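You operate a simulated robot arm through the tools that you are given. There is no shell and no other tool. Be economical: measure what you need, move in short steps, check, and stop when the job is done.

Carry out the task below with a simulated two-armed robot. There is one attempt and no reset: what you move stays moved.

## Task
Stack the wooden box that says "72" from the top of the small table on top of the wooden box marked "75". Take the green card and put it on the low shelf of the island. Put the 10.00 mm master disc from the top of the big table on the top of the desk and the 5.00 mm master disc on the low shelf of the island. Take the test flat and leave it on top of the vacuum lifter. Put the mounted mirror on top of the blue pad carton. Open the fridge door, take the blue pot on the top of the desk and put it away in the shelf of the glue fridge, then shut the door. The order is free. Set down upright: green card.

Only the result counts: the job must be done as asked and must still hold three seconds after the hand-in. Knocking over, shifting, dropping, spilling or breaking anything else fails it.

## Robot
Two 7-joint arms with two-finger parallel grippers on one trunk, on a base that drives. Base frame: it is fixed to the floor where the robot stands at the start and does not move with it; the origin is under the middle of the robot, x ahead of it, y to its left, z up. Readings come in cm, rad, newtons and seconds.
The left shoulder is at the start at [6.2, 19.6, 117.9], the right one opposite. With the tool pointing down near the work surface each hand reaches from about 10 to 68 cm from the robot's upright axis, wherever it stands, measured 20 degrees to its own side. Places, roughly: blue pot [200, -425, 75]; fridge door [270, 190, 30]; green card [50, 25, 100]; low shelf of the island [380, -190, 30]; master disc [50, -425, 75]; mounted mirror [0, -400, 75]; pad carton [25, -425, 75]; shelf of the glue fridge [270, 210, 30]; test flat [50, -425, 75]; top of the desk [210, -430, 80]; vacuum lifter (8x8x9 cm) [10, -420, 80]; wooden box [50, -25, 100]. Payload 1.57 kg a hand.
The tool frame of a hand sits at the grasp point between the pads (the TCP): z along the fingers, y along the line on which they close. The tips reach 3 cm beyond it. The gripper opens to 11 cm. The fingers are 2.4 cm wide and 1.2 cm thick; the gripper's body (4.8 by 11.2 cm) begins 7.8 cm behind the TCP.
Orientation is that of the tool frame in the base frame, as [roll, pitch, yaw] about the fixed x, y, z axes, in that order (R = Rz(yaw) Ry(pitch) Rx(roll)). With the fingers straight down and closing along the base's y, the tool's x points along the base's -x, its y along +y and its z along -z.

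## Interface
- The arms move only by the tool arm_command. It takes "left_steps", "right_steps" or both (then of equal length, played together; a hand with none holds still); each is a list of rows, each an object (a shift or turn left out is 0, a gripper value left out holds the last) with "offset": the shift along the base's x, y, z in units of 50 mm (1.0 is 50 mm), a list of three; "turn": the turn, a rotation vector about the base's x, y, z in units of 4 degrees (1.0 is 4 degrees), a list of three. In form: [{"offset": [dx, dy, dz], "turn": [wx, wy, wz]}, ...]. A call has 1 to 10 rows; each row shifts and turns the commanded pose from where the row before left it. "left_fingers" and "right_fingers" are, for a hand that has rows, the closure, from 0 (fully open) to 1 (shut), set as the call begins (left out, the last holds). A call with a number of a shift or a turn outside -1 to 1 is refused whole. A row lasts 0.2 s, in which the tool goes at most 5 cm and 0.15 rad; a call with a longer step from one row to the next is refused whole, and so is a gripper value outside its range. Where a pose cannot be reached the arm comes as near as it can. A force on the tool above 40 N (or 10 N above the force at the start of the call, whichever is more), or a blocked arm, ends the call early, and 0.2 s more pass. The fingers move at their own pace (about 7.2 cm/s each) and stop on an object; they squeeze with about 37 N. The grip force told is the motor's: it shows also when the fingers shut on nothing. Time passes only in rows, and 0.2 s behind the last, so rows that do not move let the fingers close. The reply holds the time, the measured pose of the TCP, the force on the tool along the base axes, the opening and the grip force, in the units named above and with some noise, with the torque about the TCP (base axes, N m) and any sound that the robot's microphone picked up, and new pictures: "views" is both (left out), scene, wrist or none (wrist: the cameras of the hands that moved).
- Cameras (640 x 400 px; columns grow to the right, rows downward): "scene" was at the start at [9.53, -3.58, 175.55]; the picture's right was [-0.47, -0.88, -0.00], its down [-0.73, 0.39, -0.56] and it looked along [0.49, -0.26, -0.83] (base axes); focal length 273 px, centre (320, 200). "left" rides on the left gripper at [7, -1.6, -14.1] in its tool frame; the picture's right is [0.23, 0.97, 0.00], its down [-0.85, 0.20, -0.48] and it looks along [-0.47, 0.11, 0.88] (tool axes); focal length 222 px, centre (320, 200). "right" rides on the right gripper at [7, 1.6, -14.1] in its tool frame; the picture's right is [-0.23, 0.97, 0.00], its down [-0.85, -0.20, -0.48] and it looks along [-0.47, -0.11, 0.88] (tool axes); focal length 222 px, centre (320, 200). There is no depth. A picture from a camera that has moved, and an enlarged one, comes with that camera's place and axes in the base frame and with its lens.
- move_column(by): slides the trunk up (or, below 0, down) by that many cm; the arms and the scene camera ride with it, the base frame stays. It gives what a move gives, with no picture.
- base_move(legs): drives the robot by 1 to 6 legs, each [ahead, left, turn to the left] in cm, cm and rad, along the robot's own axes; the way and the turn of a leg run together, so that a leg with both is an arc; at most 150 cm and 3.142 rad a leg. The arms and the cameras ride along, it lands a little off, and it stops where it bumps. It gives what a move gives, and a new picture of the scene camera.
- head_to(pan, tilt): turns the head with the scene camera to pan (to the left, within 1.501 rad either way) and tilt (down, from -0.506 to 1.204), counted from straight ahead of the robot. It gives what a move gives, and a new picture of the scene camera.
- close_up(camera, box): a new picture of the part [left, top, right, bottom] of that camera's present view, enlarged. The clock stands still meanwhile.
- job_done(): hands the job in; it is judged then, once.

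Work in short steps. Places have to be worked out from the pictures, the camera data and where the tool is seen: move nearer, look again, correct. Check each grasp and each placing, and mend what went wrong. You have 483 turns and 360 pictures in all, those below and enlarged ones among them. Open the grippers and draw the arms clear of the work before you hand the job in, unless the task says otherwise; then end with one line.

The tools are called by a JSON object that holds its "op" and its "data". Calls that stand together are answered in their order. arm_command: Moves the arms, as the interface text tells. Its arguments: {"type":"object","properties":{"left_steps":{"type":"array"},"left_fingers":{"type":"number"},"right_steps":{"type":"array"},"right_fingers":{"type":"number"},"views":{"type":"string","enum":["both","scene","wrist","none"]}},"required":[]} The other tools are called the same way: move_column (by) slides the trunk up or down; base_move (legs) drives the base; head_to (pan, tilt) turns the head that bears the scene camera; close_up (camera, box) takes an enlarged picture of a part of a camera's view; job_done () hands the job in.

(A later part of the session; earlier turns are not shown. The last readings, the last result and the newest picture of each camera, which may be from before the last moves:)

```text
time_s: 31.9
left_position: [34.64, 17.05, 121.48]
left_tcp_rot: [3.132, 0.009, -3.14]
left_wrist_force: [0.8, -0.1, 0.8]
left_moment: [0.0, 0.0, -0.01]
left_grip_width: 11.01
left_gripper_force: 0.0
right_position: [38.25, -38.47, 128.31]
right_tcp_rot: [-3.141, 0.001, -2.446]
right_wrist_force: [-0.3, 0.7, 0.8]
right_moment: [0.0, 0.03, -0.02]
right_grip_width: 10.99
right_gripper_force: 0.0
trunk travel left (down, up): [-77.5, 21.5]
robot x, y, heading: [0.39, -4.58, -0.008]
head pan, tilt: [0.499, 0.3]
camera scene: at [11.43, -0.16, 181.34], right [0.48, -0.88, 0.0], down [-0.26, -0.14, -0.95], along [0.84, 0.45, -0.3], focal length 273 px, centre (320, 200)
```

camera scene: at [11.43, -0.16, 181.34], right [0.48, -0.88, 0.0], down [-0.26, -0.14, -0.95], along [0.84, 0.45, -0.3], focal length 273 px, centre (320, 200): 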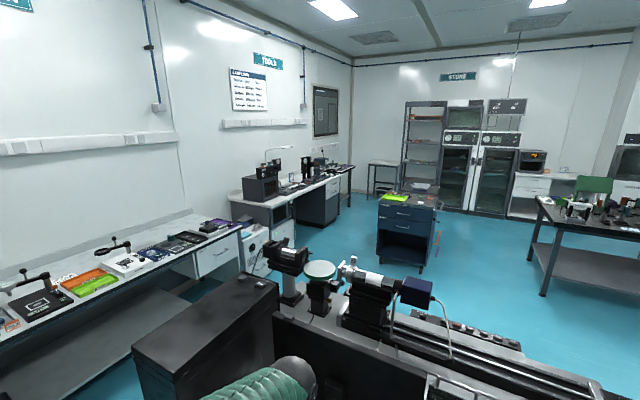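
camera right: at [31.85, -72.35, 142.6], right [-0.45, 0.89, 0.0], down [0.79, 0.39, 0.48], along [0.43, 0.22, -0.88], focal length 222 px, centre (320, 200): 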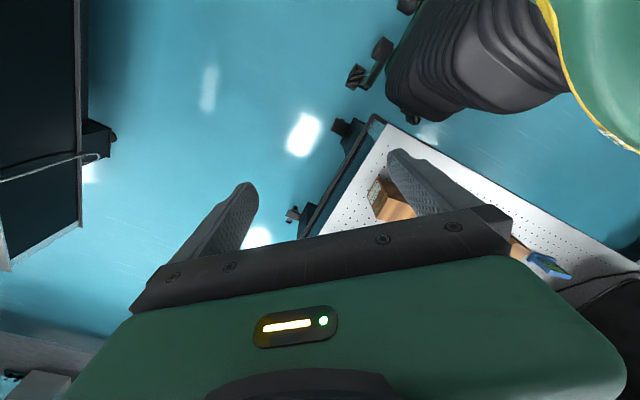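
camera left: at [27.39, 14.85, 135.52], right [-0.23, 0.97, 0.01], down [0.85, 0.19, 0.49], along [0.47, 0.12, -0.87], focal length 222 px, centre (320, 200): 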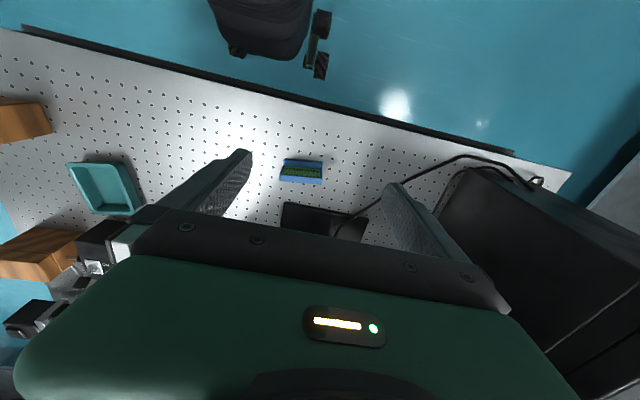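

Island front edge ≈ x 333, with ~45 cm shelf clearance: a 45°-pitched side grip of the card (closing along its width) suits picking and placing. Pitch the left hand 45° and yaw +9° at height.

{"op": "arm_command", "data": {"left_steps": [{"turn": [0, -1, 0.3]}, {"turn": [0, -1, 0.3]}, {"turn": [0, -1, 0.3]}, {"turn": [0, -1, 0.3]}, {"turn": [0, -1, 0.3]}, {"turn": [0, -1, 0.3]}, {"turn": [0, -1, 0.2]}, {"turn": [0, -1, 0.1]}, {"turn": [0, -1, 0]}, {"turn": [0, -1, 0]}], "views": "none"}}

{"op": "head_to", "data": {"pan": 0.35, "tilt": 1.0}}

```text
time_s: 34.1
left_position: [42.1, 18.43, 123.24]
left_tcp_rot: [-3.067, 0.703, -2.955]
left_wrist_force: [-0.5, 0.1, -0.1]
left_moment: [-0.05, 0.02, 0.0]
left_grip_width: 10.97
left_gripper_force: 0.0
left hand out of reach, approached as far as the arm can: row 5, 6, 7, 8, 9, 10
right_position: [38.34, -38.45, 128.33]
right_tcp_rot: [-3.141, -0.001, -2.447]
right_wrist_force: [0.0, 0.1, -0.4]
right_moment: [0.0, 0.0, 0.01]
right_grip_width: 11.01
right_gripper_force: 0.1
trunk travel left (down, up): [-77.5, 21.5]
robot x, y, heading: [-0.12, -4.04, -0.004]
head pan, tilt: [0.499, 0.3]
```

```text
time_s: 35.2
left_position: [42.08, 18.43, 123.07]
left_tcp_rot: [-3.066, 0.7, -2.957]
left_wrist_force: [0.0, 0.4, 0.8]
left_moment: [0.0, 0.0, 0.01]
left_grip_width: 11.01
left_gripper_force: 0.0
right_position: [38.48, -38.62, 128.47]
right_tcp_rot: [3.141, 0.001, -2.447]
right_wrist_force: [-0.3, 0.3, -0.6]
right_moment: [-0.02, -0.02, 0.01]
right_grip_width: 10.99
right_gripper_force: 0.1
trunk travel left (down, up): [-77.5, 21.5]
robot x, y, heading: [0.12, -4.49, -0.001]
head pan, tilt: [0.351, 1.0]
camera scene: at [9.73, -2.22, 175.4], right [0.34, -0.94, 0.0], down [-0.79, -0.29, -0.54], along [0.51, 0.18, -0.84], focal length 273 px, centre (320, 200)
```

scene: 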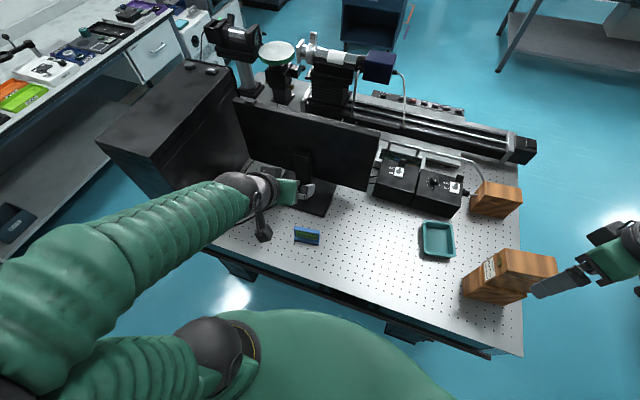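

The robot is too close for a pitched hand. I'll back off 22 cm slowly.

{"op": "base_move", "data": {"legs": [[-22, 0, 0]]}}

```text
time_s: 36.9
left_position: [20.88, 18.49, 123.08]
left_tcp_rot: [-3.069, 0.697, -2.955]
left_wrist_force: [0.8, -0.2, -0.1]
left_moment: [0.01, -0.02, 0.01]
left_grip_width: 11.02
left_gripper_force: 0.2
right_position: [17.17, -38.3, 128.26]
right_tcp_rot: [3.138, -0.002, -2.446]
right_wrist_force: [0.7, 0.3, -0.5]
right_moment: [-0.04, 0.0, 0.0]
right_grip_width: 11.0
right_gripper_force: 0.1
trunk travel left (down, up): [-77.5, 21.5]
robot x, y, heading: [-21.69, -4.39, 0.004]
head pan, tilt: [0.351, 1.0]
camera scene: at [-11.3, -2.16, 175.34], right [0.34, -0.94, 0.0], down [-0.79, -0.29, -0.54], along [0.5, 0.19, -0.84], focal length 273 px, centre (320, 200)
```

scene: 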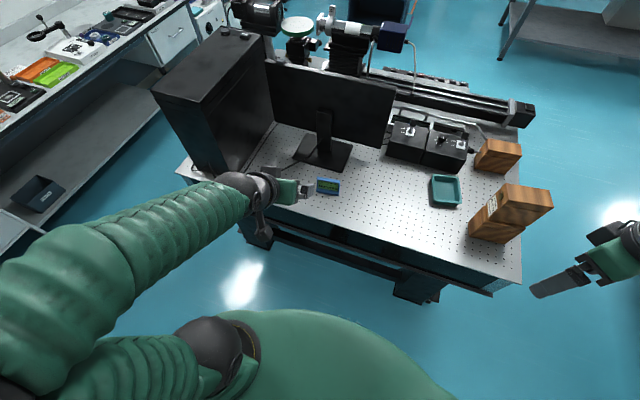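

Now go to the pre-grasp point ahead of the card.

{"op": "arm_command", "data": {"left_steps": [{"offset": [0.5, -0.13, -0.7]}, {"offset": [0.5, -0.13, -0.7]}, {"offset": [0.5, -0.13, -0.7]}, {"offset": [0.5, -0.13, -0.7]}, {"offset": [0.5, -0.13, -0.7]}, {"offset": [0.5, -0.13, -0.7]}, {"offset": [0, 0, 0]}], "views": "wrist"}}

{"op": "close_up", "data": {"camera": "scene", "box": [220, 140, 400, 250]}}

```text
time_s: 38.5
left_position: [34.98, 14.78, 102.22]
left_tcp_rot: [-3.067, 0.703, -2.955]
left_wrist_force: [-0.9, 0.8, -0.2]
left_moment: [0.01, 0.01, -0.01]
left_grip_width: 11.03
left_gripper_force: 0.0
right_position: [16.4, -38.38, 128.52]
right_tcp_rot: [-3.14, 0.002, -2.445]
right_wrist_force: [-0.4, -0.1, 0.8]
right_moment: [0.01, -0.02, 0.0]
right_grip_width: 10.99
right_gripper_force: 0.0
trunk travel left (down, up): [-77.5, 21.5]
robot x, y, heading: [-21.44, -4.25, 0.004]
head pan, tilt: [0.351, 1.0]
camera left: at [20.85, 11.5, 108.45], right [-0.31, 0.93, -0.2], down [0.3, 0.3, 0.91], along [0.9, 0.21, -0.37], focal length 222 px, centre (320, 200)
```

left: 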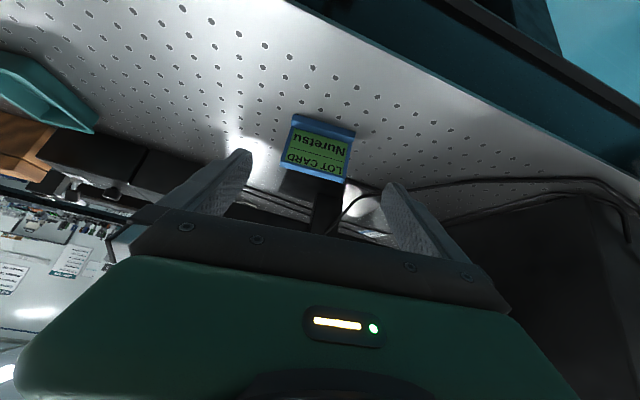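

```text
3.56 times, centred on (310, 195) of scene
camera zoom: at [-12.04, -2.21, 175.39], right [0.34, -0.94, 0.0], down [-0.79, -0.29, -0.54], along [0.51, 0.19, -0.84], focal length 972 px, centre (356, 218)
```

zoom: 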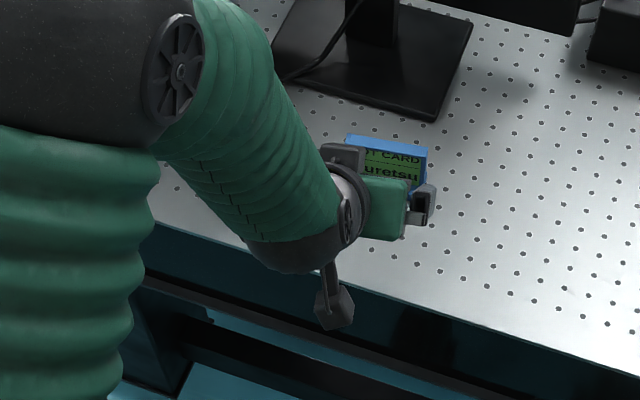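

Alignment good; levelling the roll by 3.3° and advancing 60% of the way.

{"op": "arm_command", "data": {"left_steps": [{"turn": [0.8, 0, 0]}, {"offset": [0.42, 0.04, -0.45]}, {"offset": [0.42, 0.04, -0.45]}, {"offset": [0.42, 0.04, -0.45]}, {"offset": [0, 0, 0]}], "views": "wrist"}}

```text
time_s: 39.6
left_position: [41.63, 15.29, 95.41]
left_tcp_rot: [-3.14, 0.709, -3.001]
left_wrist_force: [-0.9, 0.8, -0.5]
left_moment: [0.03, -0.01, 0.03]
left_grip_width: 11.01
left_gripper_force: 0.1
right_position: [16.75, -38.21, 128.38]
right_tcp_rot: [-3.141, 0.001, -2.447]
right_wrist_force: [-0.7, 0.3, 1.0]
right_moment: [0.0, -0.03, -0.01]
right_grip_width: 10.98
right_gripper_force: 0.0
trunk travel left (down, up): [-77.5, 21.5]
robot x, y, heading: [-21.8, -4.31, -0.001]
head pan, tilt: [0.351, 1.0]
camera left: at [27.33, 11.73, 101.54], right [-0.31, 0.94, -0.15], down [0.31, 0.25, 0.92], along [0.9, 0.24, -0.36], focal length 222 px, centre (320, 200)
```

left: 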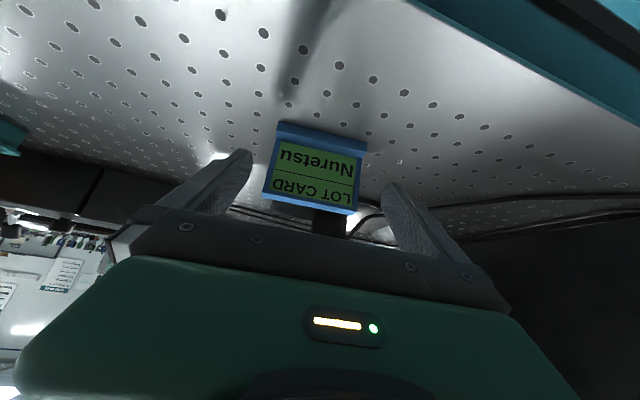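

Centred; advance to the grasp point.

{"op": "arm_command", "data": {"left_steps": [{"offset": [0.28, 0.03, -0.3]}, {"offset": [0.28, 0.03, -0.3]}, {"offset": [0.28, 0.03, -0.3]}, {"offset": [0, 0, 0]}], "views": "wrist"}}

```text
time_s: 40.6
left_position: [45.89, 15.61, 91.04]
left_tcp_rot: [-3.141, 0.712, -2.999]
left_wrist_force: [-3.6, -0.2, 6.8]
left_moment: [0.39, 0.12, 0.16]
left_grip_width: 11.0
left_gripper_force: 0.0
right_position: [16.38, -38.39, 128.35]
right_tcp_rot: [3.141, -0.001, -2.446]
right_wrist_force: [0.3, 0.2, 0.3]
right_moment: [0.05, -0.02, 0.0]
right_grip_width: 10.99
right_gripper_force: 0.0
trunk travel left (down, up): [-77.5, 21.5]
robot x, y, heading: [-21.86, -4.75, 0.001]
head pan, tilt: [0.351, 1.0]
camera left: at [31.64, 12.03, 97.13], right [-0.31, 0.94, -0.15], down [0.3, 0.25, 0.92], along [0.9, 0.24, -0.36], focal length 222 px, centre (320, 200)
```

left: 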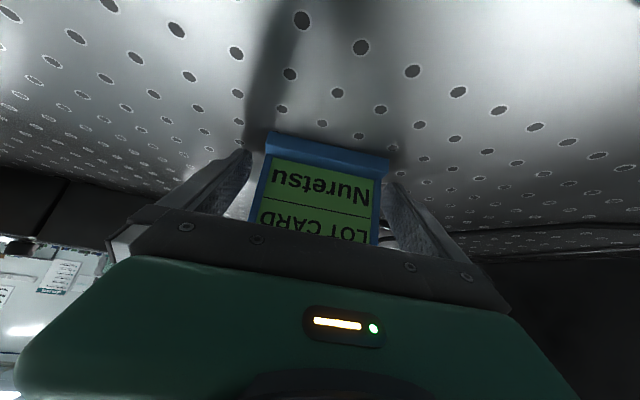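

Slight contact force (~7 N); raise 0.7 cm, then close on the card.

{"op": "arm_command", "data": {"left_steps": [{"offset": [-0.05, 0, 0.14]}, {"offset": [0, 0, 0]}], "views": "none"}}

{"op": "arm_command", "data": {"left_steps": [{"offset": [0, 0, 0]}, {"offset": [0, 0, 0]}, {"offset": [0, 0, 0]}, {"offset": [0, 0, 0]}], "left_fingers": 1, "views": "wrist"}}

```text
time_s: 41.2
left_position: [45.6, 15.55, 91.65]
left_tcp_rot: [-3.138, 0.712, -3.002]
left_wrist_force: [-0.2, -1.4, -0.4]
left_moment: [0.0, -0.01, 0.01]
left_grip_width: 11.0
left_gripper_force: 0.1
right_position: [16.57, -38.23, 128.56]
right_tcp_rot: [3.141, 0.002, -2.445]
right_wrist_force: [-0.1, -0.4, 0.5]
right_moment: [-0.01, -0.02, 0.01]
right_grip_width: 10.97
right_gripper_force: 0.0
trunk travel left (down, up): [-77.5, 21.5]
robot x, y, heading: [-22.01, -4.69, -0.002]
head pan, tilt: [0.351, 1.0]
```

```text
time_s: 42.2
left_position: [45.59, 15.62, 91.58]
left_tcp_rot: [-3.137, 0.709, -3.001]
left_wrist_force: [0.7, 0.1, 0.6]
left_moment: [-0.01, -0.02, 0.01]
left_grip_width: 8.4
left_gripper_force: 37.0
right_position: [16.59, -38.33, 128.48]
right_tcp_rot: [3.139, 0.002, -2.445]
right_wrist_force: [0.2, -0.2, -0.2]
right_moment: [0.03, 0.01, -0.02]
right_grip_width: 11.0
right_gripper_force: 0.1
trunk travel left (down, up): [-77.5, 21.5]
robot x, y, heading: [-21.54, -4.31, 0.001]
head pan, tilt: [0.351, 1.0]
camera left: at [31.47, 12.05, 97.78], right [-0.31, 0.94, -0.15], down [0.31, 0.25, 0.92], along [0.9, 0.24, -0.36], focal length 222 px, centre (320, 200)
```

left: 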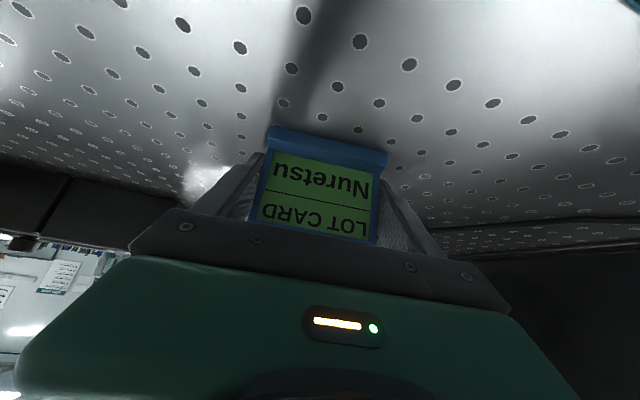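

Gripped (8.4 cm). Lift and draw back.

{"op": "arm_command", "data": {"left_steps": [{"offset": [0, 0, 0.4]}, {"offset": [0, 0, 0.6]}, {"offset": [-0.3, 0, 0.8]}, {"offset": [-0.4, 0, 0.8]}, {"offset": [-0.4, 0, 0.8]}, {"offset": [-0.4, 0, 0.6]}, {"offset": [0, 0, 0]}], "views": "both"}}

```text
time_s: 43.9
left_position: [37.92, 15.92, 111.53]
left_tcp_rot: [-3.139, 0.71, -3.001]
left_wrist_force: [0.0, -0.4, -0.2]
left_moment: [0.04, 0.02, 0.0]
left_grip_width: 8.42
left_gripper_force: 36.8
right_position: [16.75, -38.45, 128.3]
right_tcp_rot: [3.14, 0.0, -2.446]
right_wrist_force: [0.3, -0.2, 0.6]
right_moment: [-0.02, 0.0, 0.02]
right_grip_width: 10.99
right_gripper_force: 0.2
trunk travel left (down, up): [-77.5, 21.5]
robot x, y, heading: [-21.9, -4.32, -0.002]
head pan, tilt: [0.351, 1.0]
camera scene: at [-11.84, -2.21, 175.38], right [0.34, -0.94, 0.0], down [-0.79, -0.29, -0.54], along [0.51, 0.19, -0.84], focal length 273 px, centre (320, 200)
camera left: at [23.85, 12.29, 117.73], right [-0.31, 0.94, -0.15], down [0.31, 0.25, 0.92], along [0.9, 0.24, -0.36], focal length 222 px, centre (320, 200)
```

scene: 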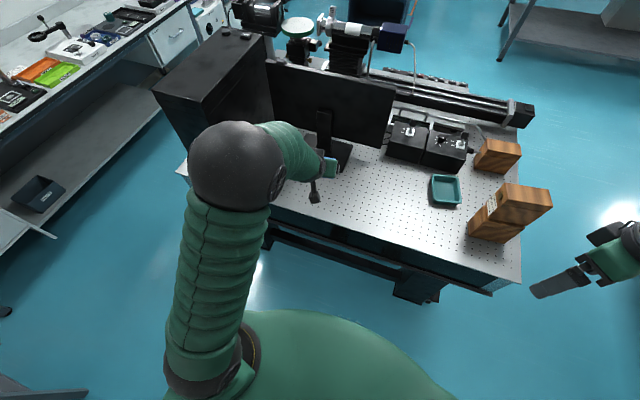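
left: 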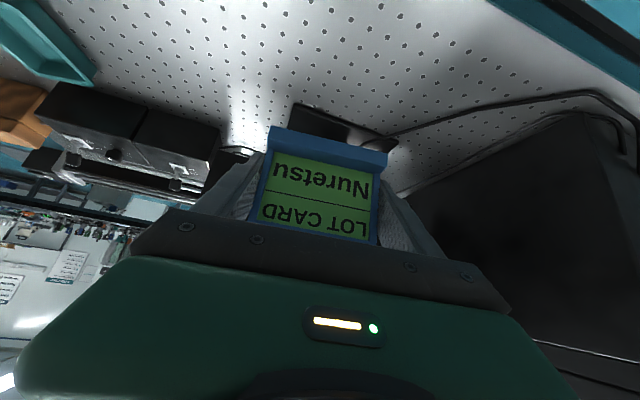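

Card held. A quick check on the box stack.

{"op": "close_up", "data": {"camera": "scene", "box": [450, 165, 570, 255]}}

```text
4.44 times, centred on (510, 210) of scene
camera zoom: at [-11.84, -2.21, 175.38], right [0.34, -0.94, 0.0], down [-0.79, -0.29, -0.54], along [0.51, 0.19, -0.84], focal length 1215 px, centre (-524, 156)
```

zoom: 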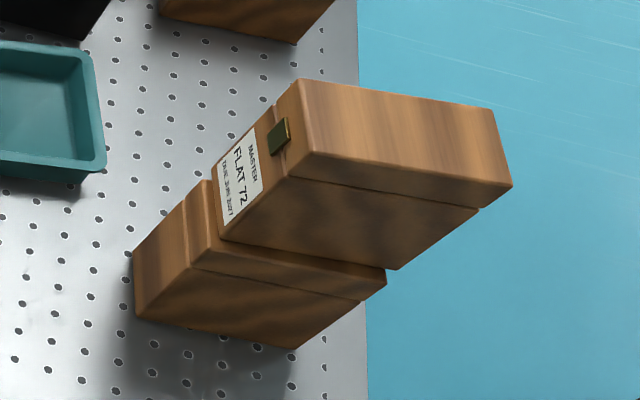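

Stack is fine. Now plan the drive to the island: look at the gap between small and big tables.

{"op": "head_to", "data": {"pan": -0.9, "tilt": 0.6}}

```text
time_s: 45.3
left_position: [38.03, 15.82, 111.61]
left_tcp_rot: [-3.139, 0.708, -3.0]
left_wrist_force: [0.0, 0.5, -0.2]
left_moment: [0.02, 0.0, 0.0]
left_grip_width: 8.43
left_gripper_force: 36.3
right_position: [16.67, -38.43, 128.37]
right_tcp_rot: [3.14, 0.0, -2.445]
right_wrist_force: [0.2, -0.7, -0.5]
right_moment: [-0.04, -0.01, 0.0]
right_grip_width: 10.99
right_gripper_force: 0.0
trunk travel left (down, up): [-77.5, 21.5]
robot x, y, heading: [-21.67, -4.29, -0.001]
head pan, tilt: [-0.901, 0.6]
camera scene: at [-12.86, -11.52, 178.57], right [-0.78, -0.62, 0.0], down [-0.35, 0.44, -0.82], along [0.51, -0.65, -0.57], focal length 273 px, centre (320, 200)
```

scene: 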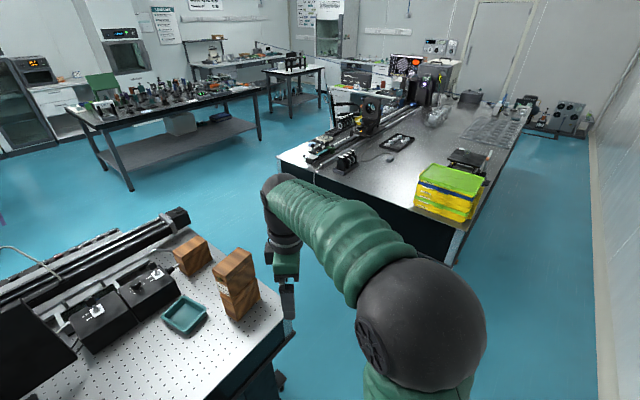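

Gap centre is y≈-95. Raise trunk 20 cm for arm clearance, pull the left hand inward, then drive: strafe right, forward to x≈170.

{"op": "move_column", "data": {"by": 20}}

{"op": "arm_command", "data": {"left_steps": [{"offset": [0, -0.6, 0]}, {"offset": [0, -0.6, 0]}, {"offset": [0, -0.6, 0]}, {"offset": [0, 0, 0]}], "views": "none"}}

{"op": "base_move", "data": {"legs": [[0, -89, 0]]}}

```text
time_s: 47.5
left_position: [37.96, 15.76, 131.54]
left_tcp_rot: [-3.139, 0.71, -3.0]
left_wrist_force: [1.0, -0.5, -1.0]
left_moment: [-0.01, 0.01, -0.02]
left_grip_width: 8.42
left_gripper_force: 37.7
right_position: [16.71, -38.34, 148.33]
right_tcp_rot: [3.138, 0.002, -2.445]
right_wrist_force: [-0.3, -0.1, 0.1]
right_moment: [-0.03, -0.02, 0.03]
right_grip_width: 11.03
right_gripper_force: 0.1
trunk travel left (down, up): [-97.5, 1.5]
robot x, y, heading: [-21.49, -4.39, 0.0]
head pan, tilt: [-0.901, 0.6]
```

```text
time_s: 48.5
left_position: [38.05, 7.02, 131.75]
left_tcp_rot: [-3.139, 0.709, -2.999]
left_wrist_force: [-0.2, 0.6, -0.8]
left_moment: [0.0, -0.03, -0.03]
left_grip_width: 8.42
left_gripper_force: 37.2
right_position: [16.66, -38.54, 148.39]
right_tcp_rot: [3.139, 0.001, -2.443]
right_wrist_force: [-0.2, 0.8, -0.4]
right_moment: [0.01, -0.03, 0.0]
right_grip_width: 10.97
right_gripper_force: 0.1
trunk travel left (down, up): [-97.5, 1.5]
robot x, y, heading: [-21.62, -4.51, -0.0]
head pan, tilt: [-0.901, 0.6]
```

```text
time_s: 53.1
left_position: [37.49, -82.46, 131.67]
left_tcp_rot: [-3.139, 0.709, -3.012]
left_wrist_force: [-0.3, -0.1, -0.5]
left_moment: [-0.03, 0.02, -0.02]
left_grip_width: 8.43
left_gripper_force: 36.8
right_position: [15.78, -127.66, 148.53]
right_tcp_rot: [-3.14, -0.001, -2.457]
right_wrist_force: [-0.8, 0.3, 0.0]
right_moment: [0.02, 0.01, 0.03]
right_grip_width: 11.02
right_gripper_force: 0.1
trunk travel left (down, up): [-97.5, 1.5]
robot x, y, heading: [-22.46, -93.13, -0.011]
head pan, tilt: [-0.901, 0.6]
camera scene: at [-13.61, -100.37, 198.58], right [-0.79, -0.61, 0.0], down [-0.35, 0.45, -0.82], along [0.5, -0.65, -0.57], focal length 273 px, centre (320, 200)
```

scene: 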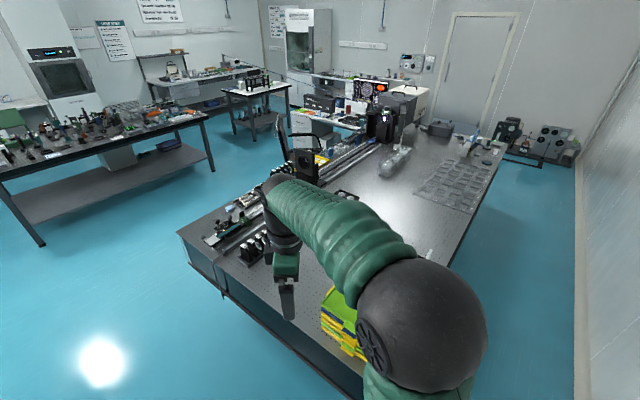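

Clear lane. Drive forward 145 cm and look.

{"op": "base_move", "data": {"legs": [[145, 0, 0.011]]}}

{"op": "head_to", "data": {"pan": -0.1, "tilt": 0.45}}

```text
time_s: 60.5
left_position: [184.84, -79.97, 131.74]
left_tcp_rot: [-3.138, 0.711, -2.98]
left_wrist_force: [0.2, 0.2, -1.2]
left_moment: [-0.01, 0.03, 0.02]
left_grip_width: 8.37
left_gripper_force: 36.7
right_position: [164.61, -125.91, 148.49]
right_tcp_rot: [3.141, 0.004, -2.422]
right_wrist_force: [0.5, -0.3, 0.4]
right_moment: [0.01, 0.0, -0.01]
right_grip_width: 10.97
right_gripper_force: 0.0
trunk travel left (down, up): [-97.5, 1.5]
robot x, y, heading: [125.48, -92.82, 0.018]
head pan, tilt: [-0.901, 0.6]
camera scene: at [134.43, -99.77, 198.58], right [-0.77, -0.64, 0.0], down [-0.36, 0.44, -0.82], along [0.53, -0.63, -0.57], focal length 273 px, centre (320, 200)
```

scene: 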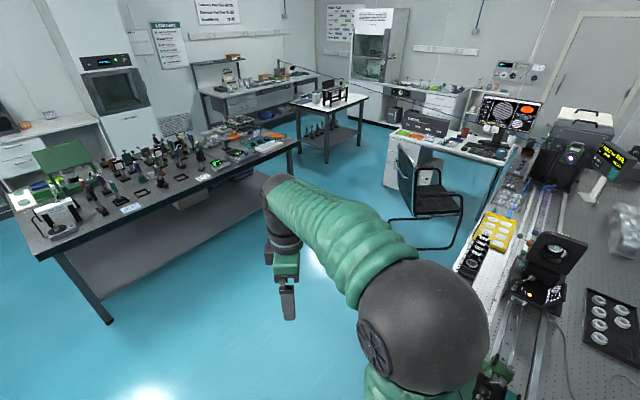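

```text
time_s: 61.6
left_position: [184.89, -79.9, 131.72]
left_tcp_rot: [-3.139, 0.71, -2.977]
left_wrist_force: [0.0, -0.3, -1.0]
left_moment: [-0.04, 0.01, 0.0]
left_grip_width: 8.43
left_gripper_force: 36.9
right_position: [164.61, -125.82, 148.48]
right_tcp_rot: [3.141, 0.0, -2.421]
right_wrist_force: [0.3, 0.1, -0.4]
right_moment: [-0.03, 0.0, 0.0]
right_grip_width: 11.0
right_gripper_force: 0.1
trunk travel left (down, up): [-97.5, 1.5]
robot x, y, heading: [125.7, -92.66, 0.023]
head pan, tilt: [-0.099, 0.45]
camera scene: at [138.19, -93.62, 199.93], right [-0.08, -1.0, 0.0], down [-0.44, 0.04, -0.9], along [0.9, -0.07, -0.44], focal length 273 px, centre (320, 200)
```

scene: 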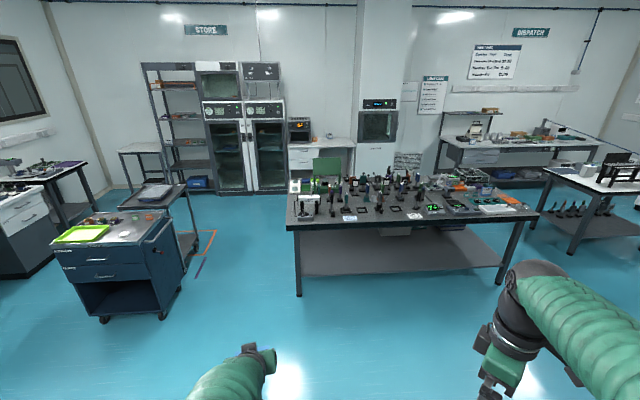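

The shelf front area is empty. Drive to x≈250, y≈-160.

{"op": "base_move", "data": {"legs": [[120, -68, -0.02]]}}

{"op": "move_column", "data": {"by": -85}}

{"op": "head_to", "data": {"pan": 0.1, "tilt": 0.5}}

```text
time_s: 68.5
left_position: [304.2, -148.14, 131.96]
left_tcp_rot: [-3.136, 0.713, -2.992]
left_wrist_force: [0.3, 0.3, 0.1]
left_moment: [-0.01, 0.02, 0.0]
left_grip_width: 8.44
left_gripper_force: 36.7
right_position: [283.06, -193.72, 148.58]
right_tcp_rot: [-3.14, 0.0, -2.438]
right_wrist_force: [0.9, 0.7, -0.5]
right_moment: [0.0, -0.01, 0.01]
right_grip_width: 10.99
right_gripper_force: 0.1
trunk travel left (down, up): [-97.5, 1.5]
robot x, y, heading: [244.83, -160.03, 0.01]
head pan, tilt: [-0.099, 0.45]
camera scene: at [257.19, -161.18, 199.95], right [-0.09, -1.0, 0.0], down [-0.43, 0.04, -0.9], along [0.9, -0.08, -0.44], focal length 273 px, centre (320, 200)
```

scene: 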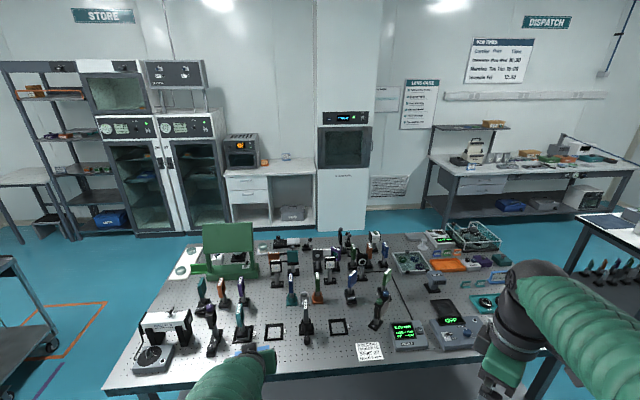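

```text
refused: -85 is not a number from -40 to 40
```

```text
time_s: 69.2
left_position: [304.25, -148.21, 131.93]
left_tcp_rot: [-3.138, 0.715, -2.993]
left_wrist_force: [-0.7, 0.3, 0.3]
left_moment: [0.01, 0.02, -0.03]
left_grip_width: 8.42
left_gripper_force: 36.9
right_position: [283.07, -193.88, 148.56]
right_tcp_rot: [-3.141, 0.003, -2.437]
right_wrist_force: [-0.4, 0.2, -0.2]
right_moment: [-0.01, -0.04, 0.0]
right_grip_width: 11.03
right_gripper_force: 0.0
trunk travel left (down, up): [-97.5, 1.5]
robot x, y, heading: [245.11, -160.28, 0.009]
head pan, tilt: [0.099, 0.499]
camera scene: at [257.23, -159.54, 199.49], right [0.11, -0.99, 0.0], down [-0.48, -0.05, -0.88], along [0.87, 0.09, -0.48], focal length 273 px, centre (320, 200)
```

scene: 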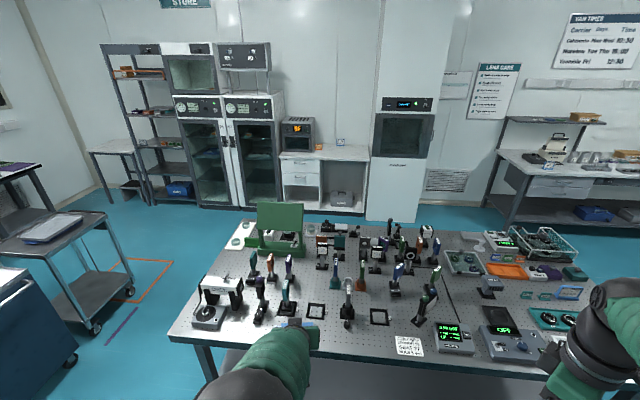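

Lower the trunk in steps (hand is ~20 cm before the island edge).

{"op": "move_column", "data": {"by": -40}}

{"op": "move_column", "data": {"by": -40}}

{"op": "head_to", "data": {"pan": 0.1, "tilt": 0.7}}

```text
time_s: 71.4
left_position: [305.81, -148.02, 116.42]
left_tcp_rot: [-2.961, 0.809, -2.841]
left_wrist_force: [0.6, 0.1, -0.8]
left_moment: [-0.02, 0.0, 0.0]
left_grip_width: 8.44
left_gripper_force: 37.2
right_position: [283.08, -193.83, 125.74]
right_tcp_rot: [-3.139, 0.003, -2.438]
right_wrist_force: [-1.0, -0.1, 0.4]
right_moment: [0.01, -0.02, 0.0]
right_grip_width: 10.98
right_gripper_force: 0.1
trunk travel left (down, up): [-75.0, 24.0]
robot x, y, heading: [244.82, -160.41, 0.006]
head pan, tilt: [0.099, 0.499]
stopped: the arm was blocked; the commanded pose is now the measured one
```

```text
time_s: 75.2
left_position: [306.04, -145.58, 77.57]
left_tcp_rot: [-2.942, 0.818, -2.783]
left_wrist_force: [-0.2, -0.2, 0.2]
left_moment: [-0.06, -0.02, 0.0]
left_grip_width: 8.4
left_gripper_force: 36.7
right_position: [282.94, -193.76, 86.2]
right_tcp_rot: [-3.14, 0.004, -2.438]
right_wrist_force: [0.2, 0.4, -0.1]
right_moment: [-0.04, -0.01, 0.01]
right_grip_width: 11.02
right_gripper_force: 0.1
trunk travel left (down, up): [-35.0, 64.0]
robot x, y, heading: [244.36, -160.35, 0.005]
head pan, tilt: [0.099, 0.499]
```

```text
time_s: 75.9
left_position: [306.14, -145.61, 77.34]
left_tcp_rot: [-2.944, 0.816, -2.784]
left_wrist_force: [0.6, -0.2, -0.8]
left_moment: [-0.02, 0.0, -0.01]
left_grip_width: 8.42
left_gripper_force: 36.9
right_position: [283.03, -193.71, 86.04]
right_tcp_rot: [-3.14, 0.003, -2.438]
right_wrist_force: [0.3, -0.7, 0.5]
right_moment: [0.0, 0.0, -0.01]
right_grip_width: 11.01
right_gripper_force: 0.1
trunk travel left (down, up): [-35.0, 64.0]
robot x, y, heading: [244.99, -160.41, 0.009]
head pan, tilt: [0.099, 0.7]
camera scene: at [256.55, -159.5, 135.12], right [0.11, -0.99, 0.0], down [-0.64, -0.07, -0.76], along [0.76, 0.08, -0.65], focal length 273 px, centre (320, 200)
```

scene: 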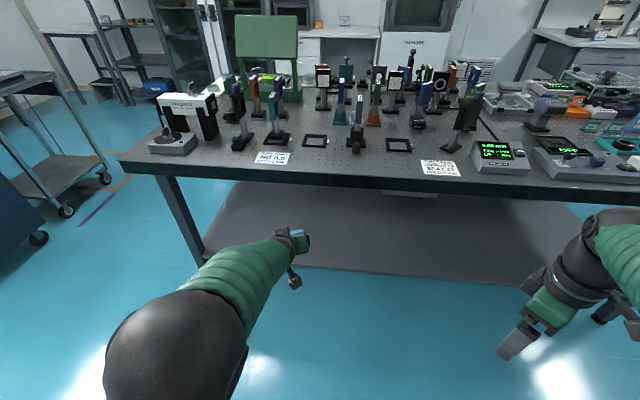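

The left arm was blocked on the way and its wrist turned. Check the hand and card.

{"op": "arm_command", "data": {"left_steps": [{"offset": [0, 0, 0]}], "views": "wrist"}}

{"op": "head_to", "data": {"pan": 0.5, "tilt": 1.1}}

```text
time_s: 76.5
left_position: [306.11, -144.69, 77.42]
left_tcp_rot: [-2.945, 0.818, -2.768]
left_wrist_force: [0.1, -0.2, -1.3]
left_moment: [0.0, -0.01, 0.03]
left_grip_width: 8.41
left_gripper_force: 37.0
right_position: [283.04, -193.74, 86.09]
right_tcp_rot: [-3.14, 0.003, -2.438]
right_wrist_force: [0.4, 0.4, 0.1]
right_moment: [-0.04, 0.04, -0.04]
right_grip_width: 11.0
right_gripper_force: 0.1
trunk travel left (down, up): [-35.0, 64.0]
robot x, y, heading: [244.82, -160.28, 0.005]
head pan, tilt: [0.099, 0.7]
stopped in row 1 (left hand): the arm was blocked; the commanded pose is now the measured one
camera left: at [291.63, -149.03, 81.93], right [-0.36, 0.88, -0.3], down [0.15, 0.37, 0.92], along [0.92, 0.29, -0.26], focal length 222 px, centre (320, 200)
```

left: 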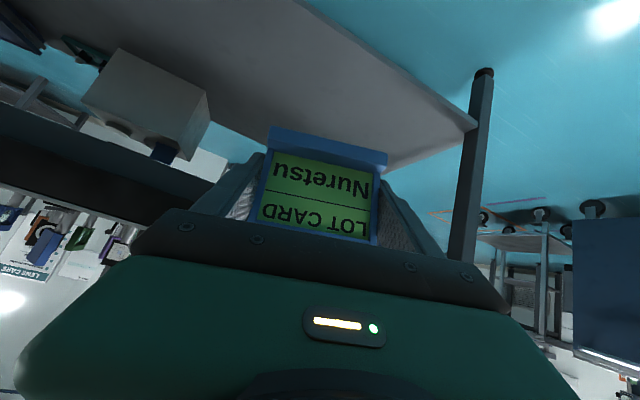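

```text
time_s: 77.4
left_position: [306.19, -144.89, 77.48]
left_tcp_rot: [-2.945, 0.816, -2.774]
left_wrist_force: [-0.8, -0.4, 0.0]
left_moment: [0.02, 0.01, -0.01]
left_grip_width: 8.42
left_gripper_force: 37.4
right_position: [282.88, -193.89, 86.12]
right_tcp_rot: [-3.14, 0.003, -2.436]
right_wrist_force: [0.5, 1.0, -0.2]
right_moment: [0.02, 0.01, 0.02]
right_grip_width: 10.97
right_gripper_force: 0.0
trunk travel left (down, up): [-35.0, 64.0]
robot x, y, heading: [244.81, -160.14, 0.005]
head pan, tilt: [0.499, 1.1]
camera scene: at [253.62, -157.33, 132.25], right [0.48, -0.87, 0.0], down [-0.78, -0.43, -0.45], along [0.4, 0.22, -0.89], focal length 273 px, centre (320, 200)
```

scene: 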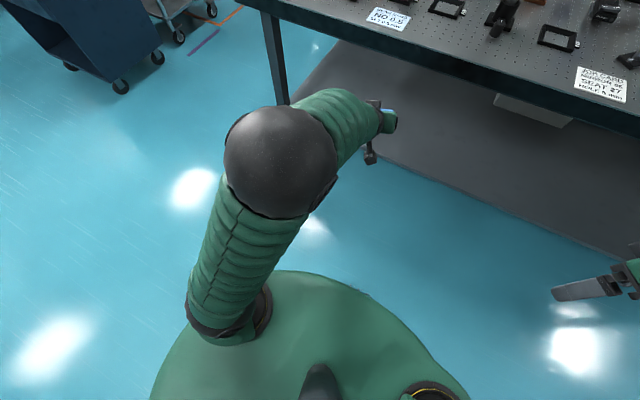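

Card is fine in the grip. Move the left hand outward/down a bit to free whatever blocks.

{"op": "arm_command", "data": {"left_steps": [{"offset": [0, 0.3, -0.3]}, {"offset": [0, 0.3, -0.3]}, {"offset": [0, 0.3, -0.3]}], "views": "none"}}

```text
time_s: 78.2
left_position: [305.93, -141.2, 73.04]
left_tcp_rot: [-2.943, 0.814, -2.786]
left_wrist_force: [0.0, -0.6, 0.0]
left_moment: [0.02, 0.01, 0.0]
left_grip_width: 8.4
left_gripper_force: 37.3
right_position: [282.86, -193.72, 86.15]
right_tcp_rot: [-3.14, 0.004, -2.438]
right_wrist_force: [-0.1, 0.1, -0.3]
right_moment: [-0.06, -0.01, -0.02]
right_grip_width: 11.0
right_gripper_force: 0.1
trunk travel left (down, up): [-35.0, 64.0]
robot x, y, heading: [245.19, -160.12, 0.011]
head pan, tilt: [0.499, 1.1]
```

Free again. Restore the grip's original orientation so that the card is upright.

{"op": "arm_command", "data": {"left_steps": [{"turn": [0.52, 0.68, -0.43]}, {"turn": [0.52, 0.68, -0.43]}, {"turn": [0.52, 0.68, -0.43]}, {"offset": [0, 0, 0]}], "views": "none"}}

{"op": "move_column", "data": {"by": -28}}

```text
time_s: 79.2
left_position: [305.91, -141.09, 72.88]
left_tcp_rot: [-3.138, 0.701, -3.011]
left_wrist_force: [1.0, -1.3, -0.3]
left_moment: [0.0, 0.01, 0.01]
left_grip_width: 8.44
left_gripper_force: 37.0
right_position: [282.96, -193.86, 86.15]
right_tcp_rot: [-3.14, 0.003, -2.437]
right_wrist_force: [-0.6, 0.3, -0.3]
right_moment: [0.04, -0.02, 0.0]
right_grip_width: 11.02
right_gripper_force: 0.1
trunk travel left (down, up): [-35.0, 64.0]
robot x, y, heading: [244.61, -160.67, 0.005]
head pan, tilt: [0.499, 1.1]
```

```text
time_s: 82.0
left_position: [305.98, -141.17, 44.92]
left_tcp_rot: [-3.138, 0.703, -3.009]
left_wrist_force: [-0.4, -0.9, -0.8]
left_moment: [-0.01, 0.01, -0.02]
left_grip_width: 8.41
left_gripper_force: 37.1
right_position: [282.88, -193.72, 58.18]
right_tcp_rot: [-3.138, 0.003, -2.437]
right_wrist_force: [0.3, -0.3, 0.3]
right_moment: [0.04, 0.0, -0.02]
right_grip_width: 10.98
right_gripper_force: 0.2
trunk travel left (down, up): [-7.0, 92.0]
robot x, y, heading: [245.07, -160.04, 0.008]
head pan, tilt: [0.499, 1.1]
```

Pull the right hand back a bit, then drive 40 cm forward so the card enters above the shelf.

{"op": "arm_command", "data": {"right_steps": [{"offset": [-0.6, 0, 0]}, {"offset": [-0.6, 0, 0]}, {"offset": [-0.6, 0, 0]}], "views": "none"}}

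{"op": "base_move", "data": {"legs": [[20, 0, 0]]}}

{"op": "arm_command", "data": {"left_steps": [{"offset": [0, 0, 0]}], "views": "wrist"}}

```text
time_s: 82.8
left_position: [306.0, -141.04, 44.96]
left_tcp_rot: [-3.139, 0.704, -3.009]
left_wrist_force: [0.2, -0.8, 0.3]
left_moment: [0.0, 0.01, 0.0]
left_grip_width: 8.41
left_gripper_force: 37.0
right_position: [273.96, -193.64, 58.1]
right_tcp_rot: [-3.14, 0.004, -2.436]
right_wrist_force: [-0.2, -0.1, 0.6]
right_moment: [-0.03, -0.01, -0.03]
right_grip_width: 11.01
right_gripper_force: 0.0
trunk travel left (down, up): [-7.0, 92.0]
robot x, y, heading: [244.39, -160.64, 0.004]
head pan, tilt: [0.499, 1.1]
```

```text
time_s: 84.4
left_position: [326.02, -141.19, 44.86]
left_tcp_rot: [-3.137, 0.701, -3.01]
left_wrist_force: [0.4, 0.5, -0.4]
left_moment: [-0.01, 0.0, -0.02]
left_grip_width: 8.4
left_gripper_force: 36.9
right_position: [293.9, -193.73, 58.12]
right_tcp_rot: [-3.14, 0.005, -2.441]
right_wrist_force: [-0.6, 0.3, 0.1]
right_moment: [-0.02, 0.02, 0.01]
right_grip_width: 11.0
right_gripper_force: 0.0
trunk travel left (down, up): [-7.0, 92.0]
robot x, y, heading: [264.78, -160.08, 0.002]
head pan, tilt: [0.499, 1.1]
camera scene: at [273.61, -157.18, 104.26], right [0.48, -0.88, 0.0], down [-0.78, -0.43, -0.45], along [0.4, 0.22, -0.89], focal length 273 px, centre (320, 200)
```

scene: 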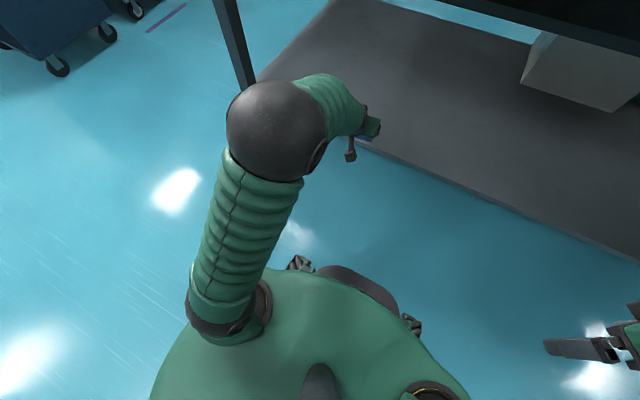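

```text
time_s: 84.8
left_position: [325.95, -141.16, 44.88]
left_tcp_rot: [-3.137, 0.702, -3.011]
left_wrist_force: [1.1, 0.8, -0.5]
left_moment: [0.01, 0.0, 0.02]
left_grip_width: 8.43
left_gripper_force: 37.3
right_position: [293.94, -193.67, 58.2]
right_tcp_rot: [-3.141, 0.005, -2.439]
right_wrist_force: [0.8, 0.4, 0.2]
right_moment: [-0.01, 0.01, -0.02]
right_grip_width: 11.02
right_gripper_force: 0.0
trunk travel left (down, up): [-7.0, 92.0]
robot x, y, heading: [264.74, -160.32, 0.008]
head pan, tilt: [0.499, 1.1]
camera left: at [311.85, -144.49, 51.15], right [-0.3, 0.94, -0.15], down [0.31, 0.24, 0.92], along [0.9, 0.22, -0.37], focal length 222 px, centre (320, 200)
```

left: 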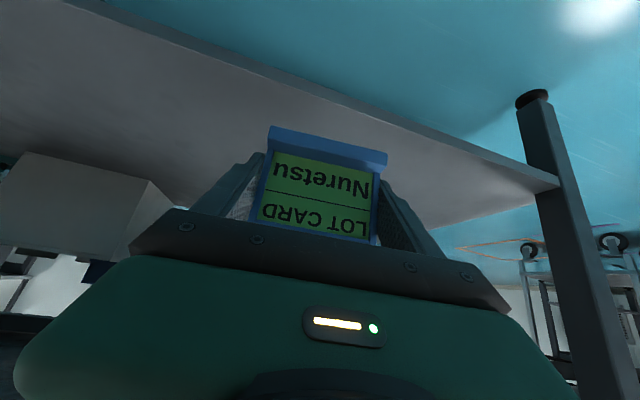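

Shelf edge ≈ x 335, z ≈ 27. Drive 10 more and extend the arm 14 cm.

{"op": "base_move", "data": {"legs": [[10, 0, 0]]}}

{"op": "arm_command", "data": {"left_steps": [{"offset": [0.7, 0, 0]}, {"offset": [0.7, 0, 0]}, {"offset": [0.7, 0, 0]}, {"offset": [0.7, 0, 0]}, {"offset": [0, 0, 0]}], "views": "both"}}

```text
time_s: 86.0
left_position: [336.09, -141.07, 44.81]
left_tcp_rot: [-3.138, 0.7, -3.015]
left_wrist_force: [-0.1, 0.3, 0.0]
left_moment: [0.01, -0.02, 0.01]
left_grip_width: 8.39
left_gripper_force: 36.6
right_position: [303.98, -193.8, 58.11]
right_tcp_rot: [-3.139, 0.004, -2.441]
right_wrist_force: [-0.7, -0.1, 0.0]
right_moment: [0.0, 0.04, 0.03]
right_grip_width: 11.01
right_gripper_force: 0.1
trunk travel left (down, up): [-7.0, 92.0]
robot x, y, heading: [274.93, -160.16, 0.004]
head pan, tilt: [0.499, 1.1]
camera scene: at [283.68, -157.16, 104.26], right [0.48, -0.88, 0.0], down [-0.78, -0.43, -0.45], along [0.4, 0.22, -0.89], focal length 273 px, centre (320, 200)
```

scene: 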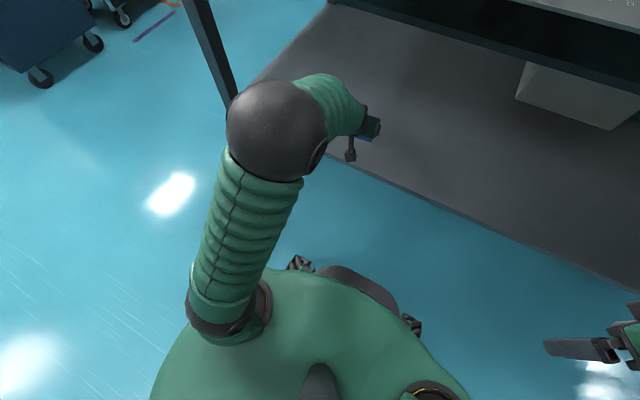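

```text
time_s: 87.2
left_position: [350.05, -140.99, 44.88]
left_tcp_rot: [-3.139, 0.704, -3.013]
left_wrist_force: [-0.2, 0.6, 0.1]
left_moment: [-0.02, 0.0, 0.0]
left_grip_width: 8.42
left_gripper_force: 37.3
right_position: [303.81, -193.64, 58.21]
right_tcp_rot: [-3.14, 0.006, -2.443]
right_wrist_force: [-0.6, -0.2, 0.1]
right_moment: [0.03, 0.01, 0.0]
right_grip_width: 11.02
right_gripper_force: 0.1
trunk travel left (down, up): [-7.0, 92.0]
robot x, y, heading: [275.06, -159.86, 0.005]
head pan, tilt: [0.499, 1.1]
camera scene: at [283.71, -157.15, 104.26], right [0.48, -0.88, 0.0], down [-0.78, -0.43, -0.45], along [0.4, 0.22, -0.89], focal length 273 px, centre (320, 200)
camera left: at [336.0, -144.33, 51.06], right [-0.29, 0.94, -0.15], down [0.32, 0.24, 0.92], along [0.9, 0.22, -0.37], focal length 222 px, centre (320, 200)
```

scene: 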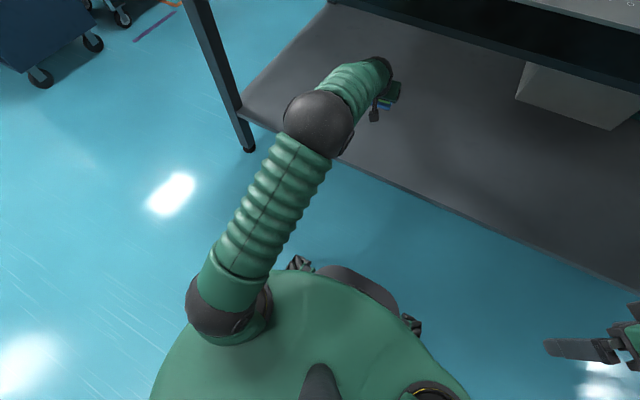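
left: 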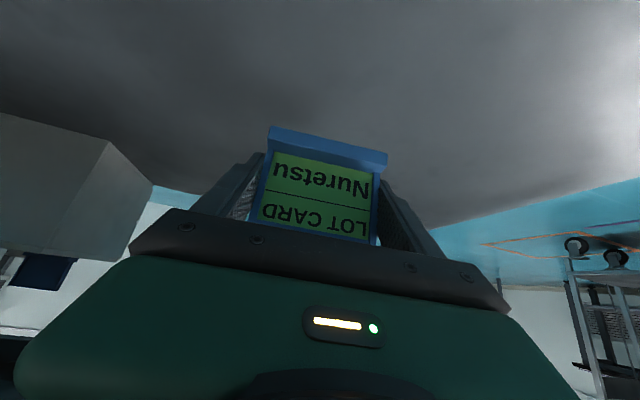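

TCP is 15 cm inside the shelf. Lower 9 cm, then creep.

{"op": "arm_command", "data": {"left_steps": [{"offset": [0, 0, -0.5]}, {"offset": [0, 0, -0.5]}, {"offset": [0, 0, -0.5]}, {"offset": [0, 0, -0.3]}, {"offset": [0, 0, 0]}], "views": "wrist"}}

```text
time_s: 88.4
left_position: [349.94, -141.29, 36.09]
left_tcp_rot: [-3.136, 0.703, -3.012]
left_wrist_force: [0.5, -0.3, -1.2]
left_moment: [0.01, 0.0, -0.03]
left_grip_width: 8.43
left_gripper_force: 36.8
right_position: [303.82, -193.8, 58.21]
right_tcp_rot: [-3.138, 0.004, -2.441]
right_wrist_force: [-0.4, 0.8, 0.6]
right_moment: [0.02, -0.02, 0.05]
right_grip_width: 10.99
right_gripper_force: 0.1
trunk travel left (down, up): [-7.0, 92.0]
robot x, y, heading: [275.15, -160.32, 0.002]
head pan, tilt: [0.499, 1.1]
camera left: at [335.76, -144.56, 42.33], right [-0.29, 0.94, -0.15], down [0.32, 0.24, 0.92], along [0.9, 0.22, -0.37], focal length 222 px, centre (320, 200)
```

left: 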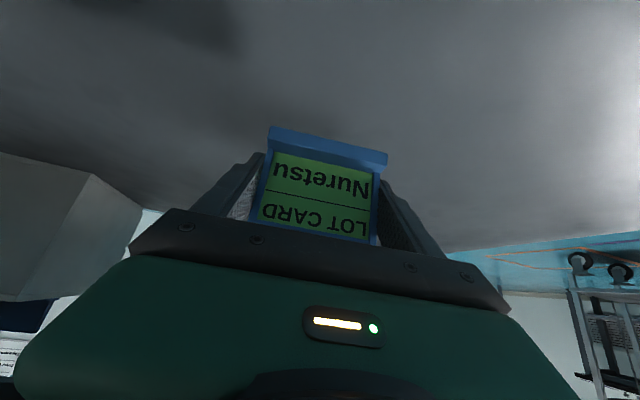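

Creep down in 0.4 cm rows, watching the force.

{"op": "arm_command", "data": {"left_steps": [{"offset": [0, 0, -0.1]}, {"offset": [0, 0, -0.1]}, {"offset": [0, 0, -0.1]}, {"offset": [0, 0, -0.1]}, {"offset": [0, 0, 0]}], "views": "wrist"}}

```text
time_s: 89.6
left_position: [350.01, -141.19, 33.92]
left_tcp_rot: [-3.136, 0.705, -3.013]
left_wrist_force: [0.2, -0.5, -0.3]
left_moment: [-0.02, -0.03, 0.03]
left_grip_width: 8.42
left_gripper_force: 37.2
right_position: [303.83, -193.68, 58.18]
right_tcp_rot: [-3.139, 0.004, -2.443]
right_wrist_force: [-0.5, 0.0, 0.0]
right_moment: [0.01, 0.02, -0.01]
right_grip_width: 11.01
right_gripper_force: 0.0
trunk travel left (down, up): [-7.0, 92.0]
robot x, y, heading: [275.0, -160.31, 0.003]
head pan, tilt: [0.499, 1.1]
camera left: at [335.83, -144.52, 40.13], right [-0.29, 0.94, -0.15], down [0.31, 0.24, 0.92], along [0.9, 0.22, -0.37], focal length 222 px, centre (320, 200)
```

left: 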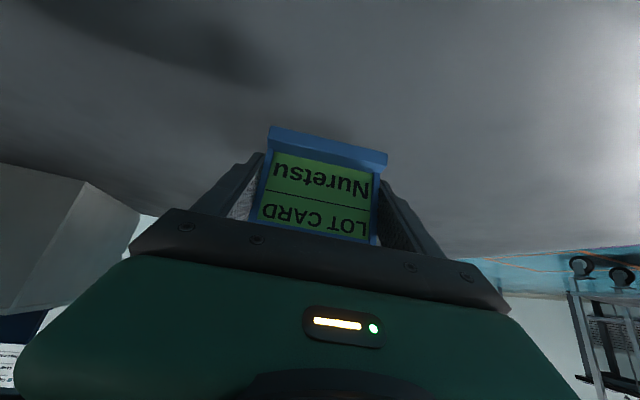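

{"op": "arm_command", "data": {"left_steps": [{"offset": [0, 0, -0.08]}, {"offset": [0, 0, -0.08]}, {"offset": [0, 0, -0.08]}, {"offset": [0, 0, -0.08]}, {"offset": [0, 0, 0]}], "views": "wrist"}}

```text
time_s: 90.8
left_position: [350.08, -141.19, 32.15]
left_tcp_rot: [-3.139, 0.702, -3.012]
left_wrist_force: [1.2, 0.6, -0.4]
left_moment: [0.01, 0.01, 0.02]
left_grip_width: 8.41
left_gripper_force: 37.3
right_position: [303.82, -193.7, 58.25]
right_tcp_rot: [-3.139, 0.005, -2.441]
right_wrist_force: [-0.3, -0.1, 0.1]
right_moment: [0.0, 0.01, -0.01]
right_grip_width: 11.01
right_gripper_force: 0.1
trunk travel left (down, up): [-7.0, 92.0]
robot x, y, heading: [275.37, -160.27, 0.004]
head pan, tilt: [0.499, 1.1]
camera left: at [335.88, -144.59, 38.42], right [-0.29, 0.94, -0.15], down [0.32, 0.24, 0.92], along [0.9, 0.22, -0.37], focal length 222 px, centre (320, 200)
```

left: 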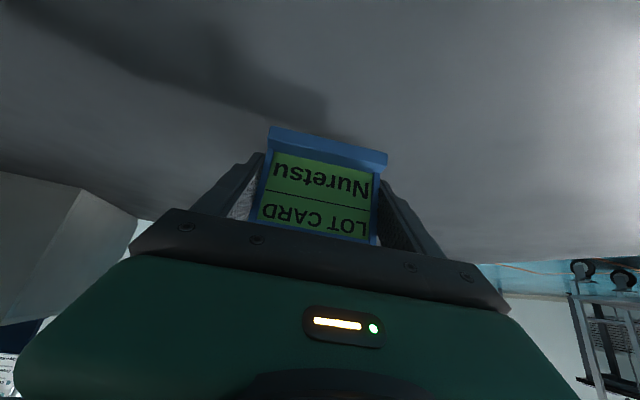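

{"op": "arm_command", "data": {"left_steps": [{"offset": [0, 0, -0.08]}, {"offset": [0, 0, -0.08]}, {"offset": [0, 0, -0.08]}, {"offset": [0, 0, -0.08]}, {"offset": [0, 0, -0.08]}, {"offset": [0, 0, 0]}], "views": "wrist"}}

```text
time_s: 92.2
left_position: [350.0, -141.12, 30.3]
left_tcp_rot: [-3.138, 0.702, -3.012]
left_wrist_force: [-0.4, -0.1, 0.0]
left_moment: [0.01, 0.0, -0.04]
left_grip_width: 8.42
left_gripper_force: 37.5
right_position: [303.89, -193.83, 58.22]
right_tcp_rot: [-3.14, 0.006, -2.443]
right_wrist_force: [-1.0, -0.5, -0.8]
right_moment: [0.0, -0.02, -0.04]
right_grip_width: 11.0
right_gripper_force: 0.2
trunk travel left (down, up): [-7.0, 92.0]
robot x, y, heading: [275.31, -160.13, 0.0]
head pan, tilt: [0.499, 1.1]
camera left: at [335.89, -144.48, 36.53], right [-0.29, 0.94, -0.15], down [0.31, 0.24, 0.92], along [0.9, 0.22, -0.37], focal length 222 px, centre (320, 200)
```

left: 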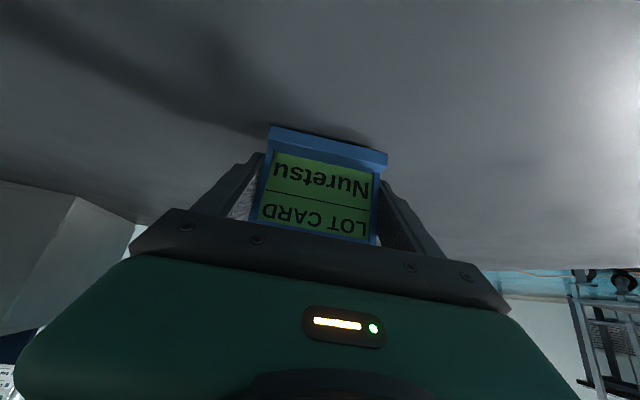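

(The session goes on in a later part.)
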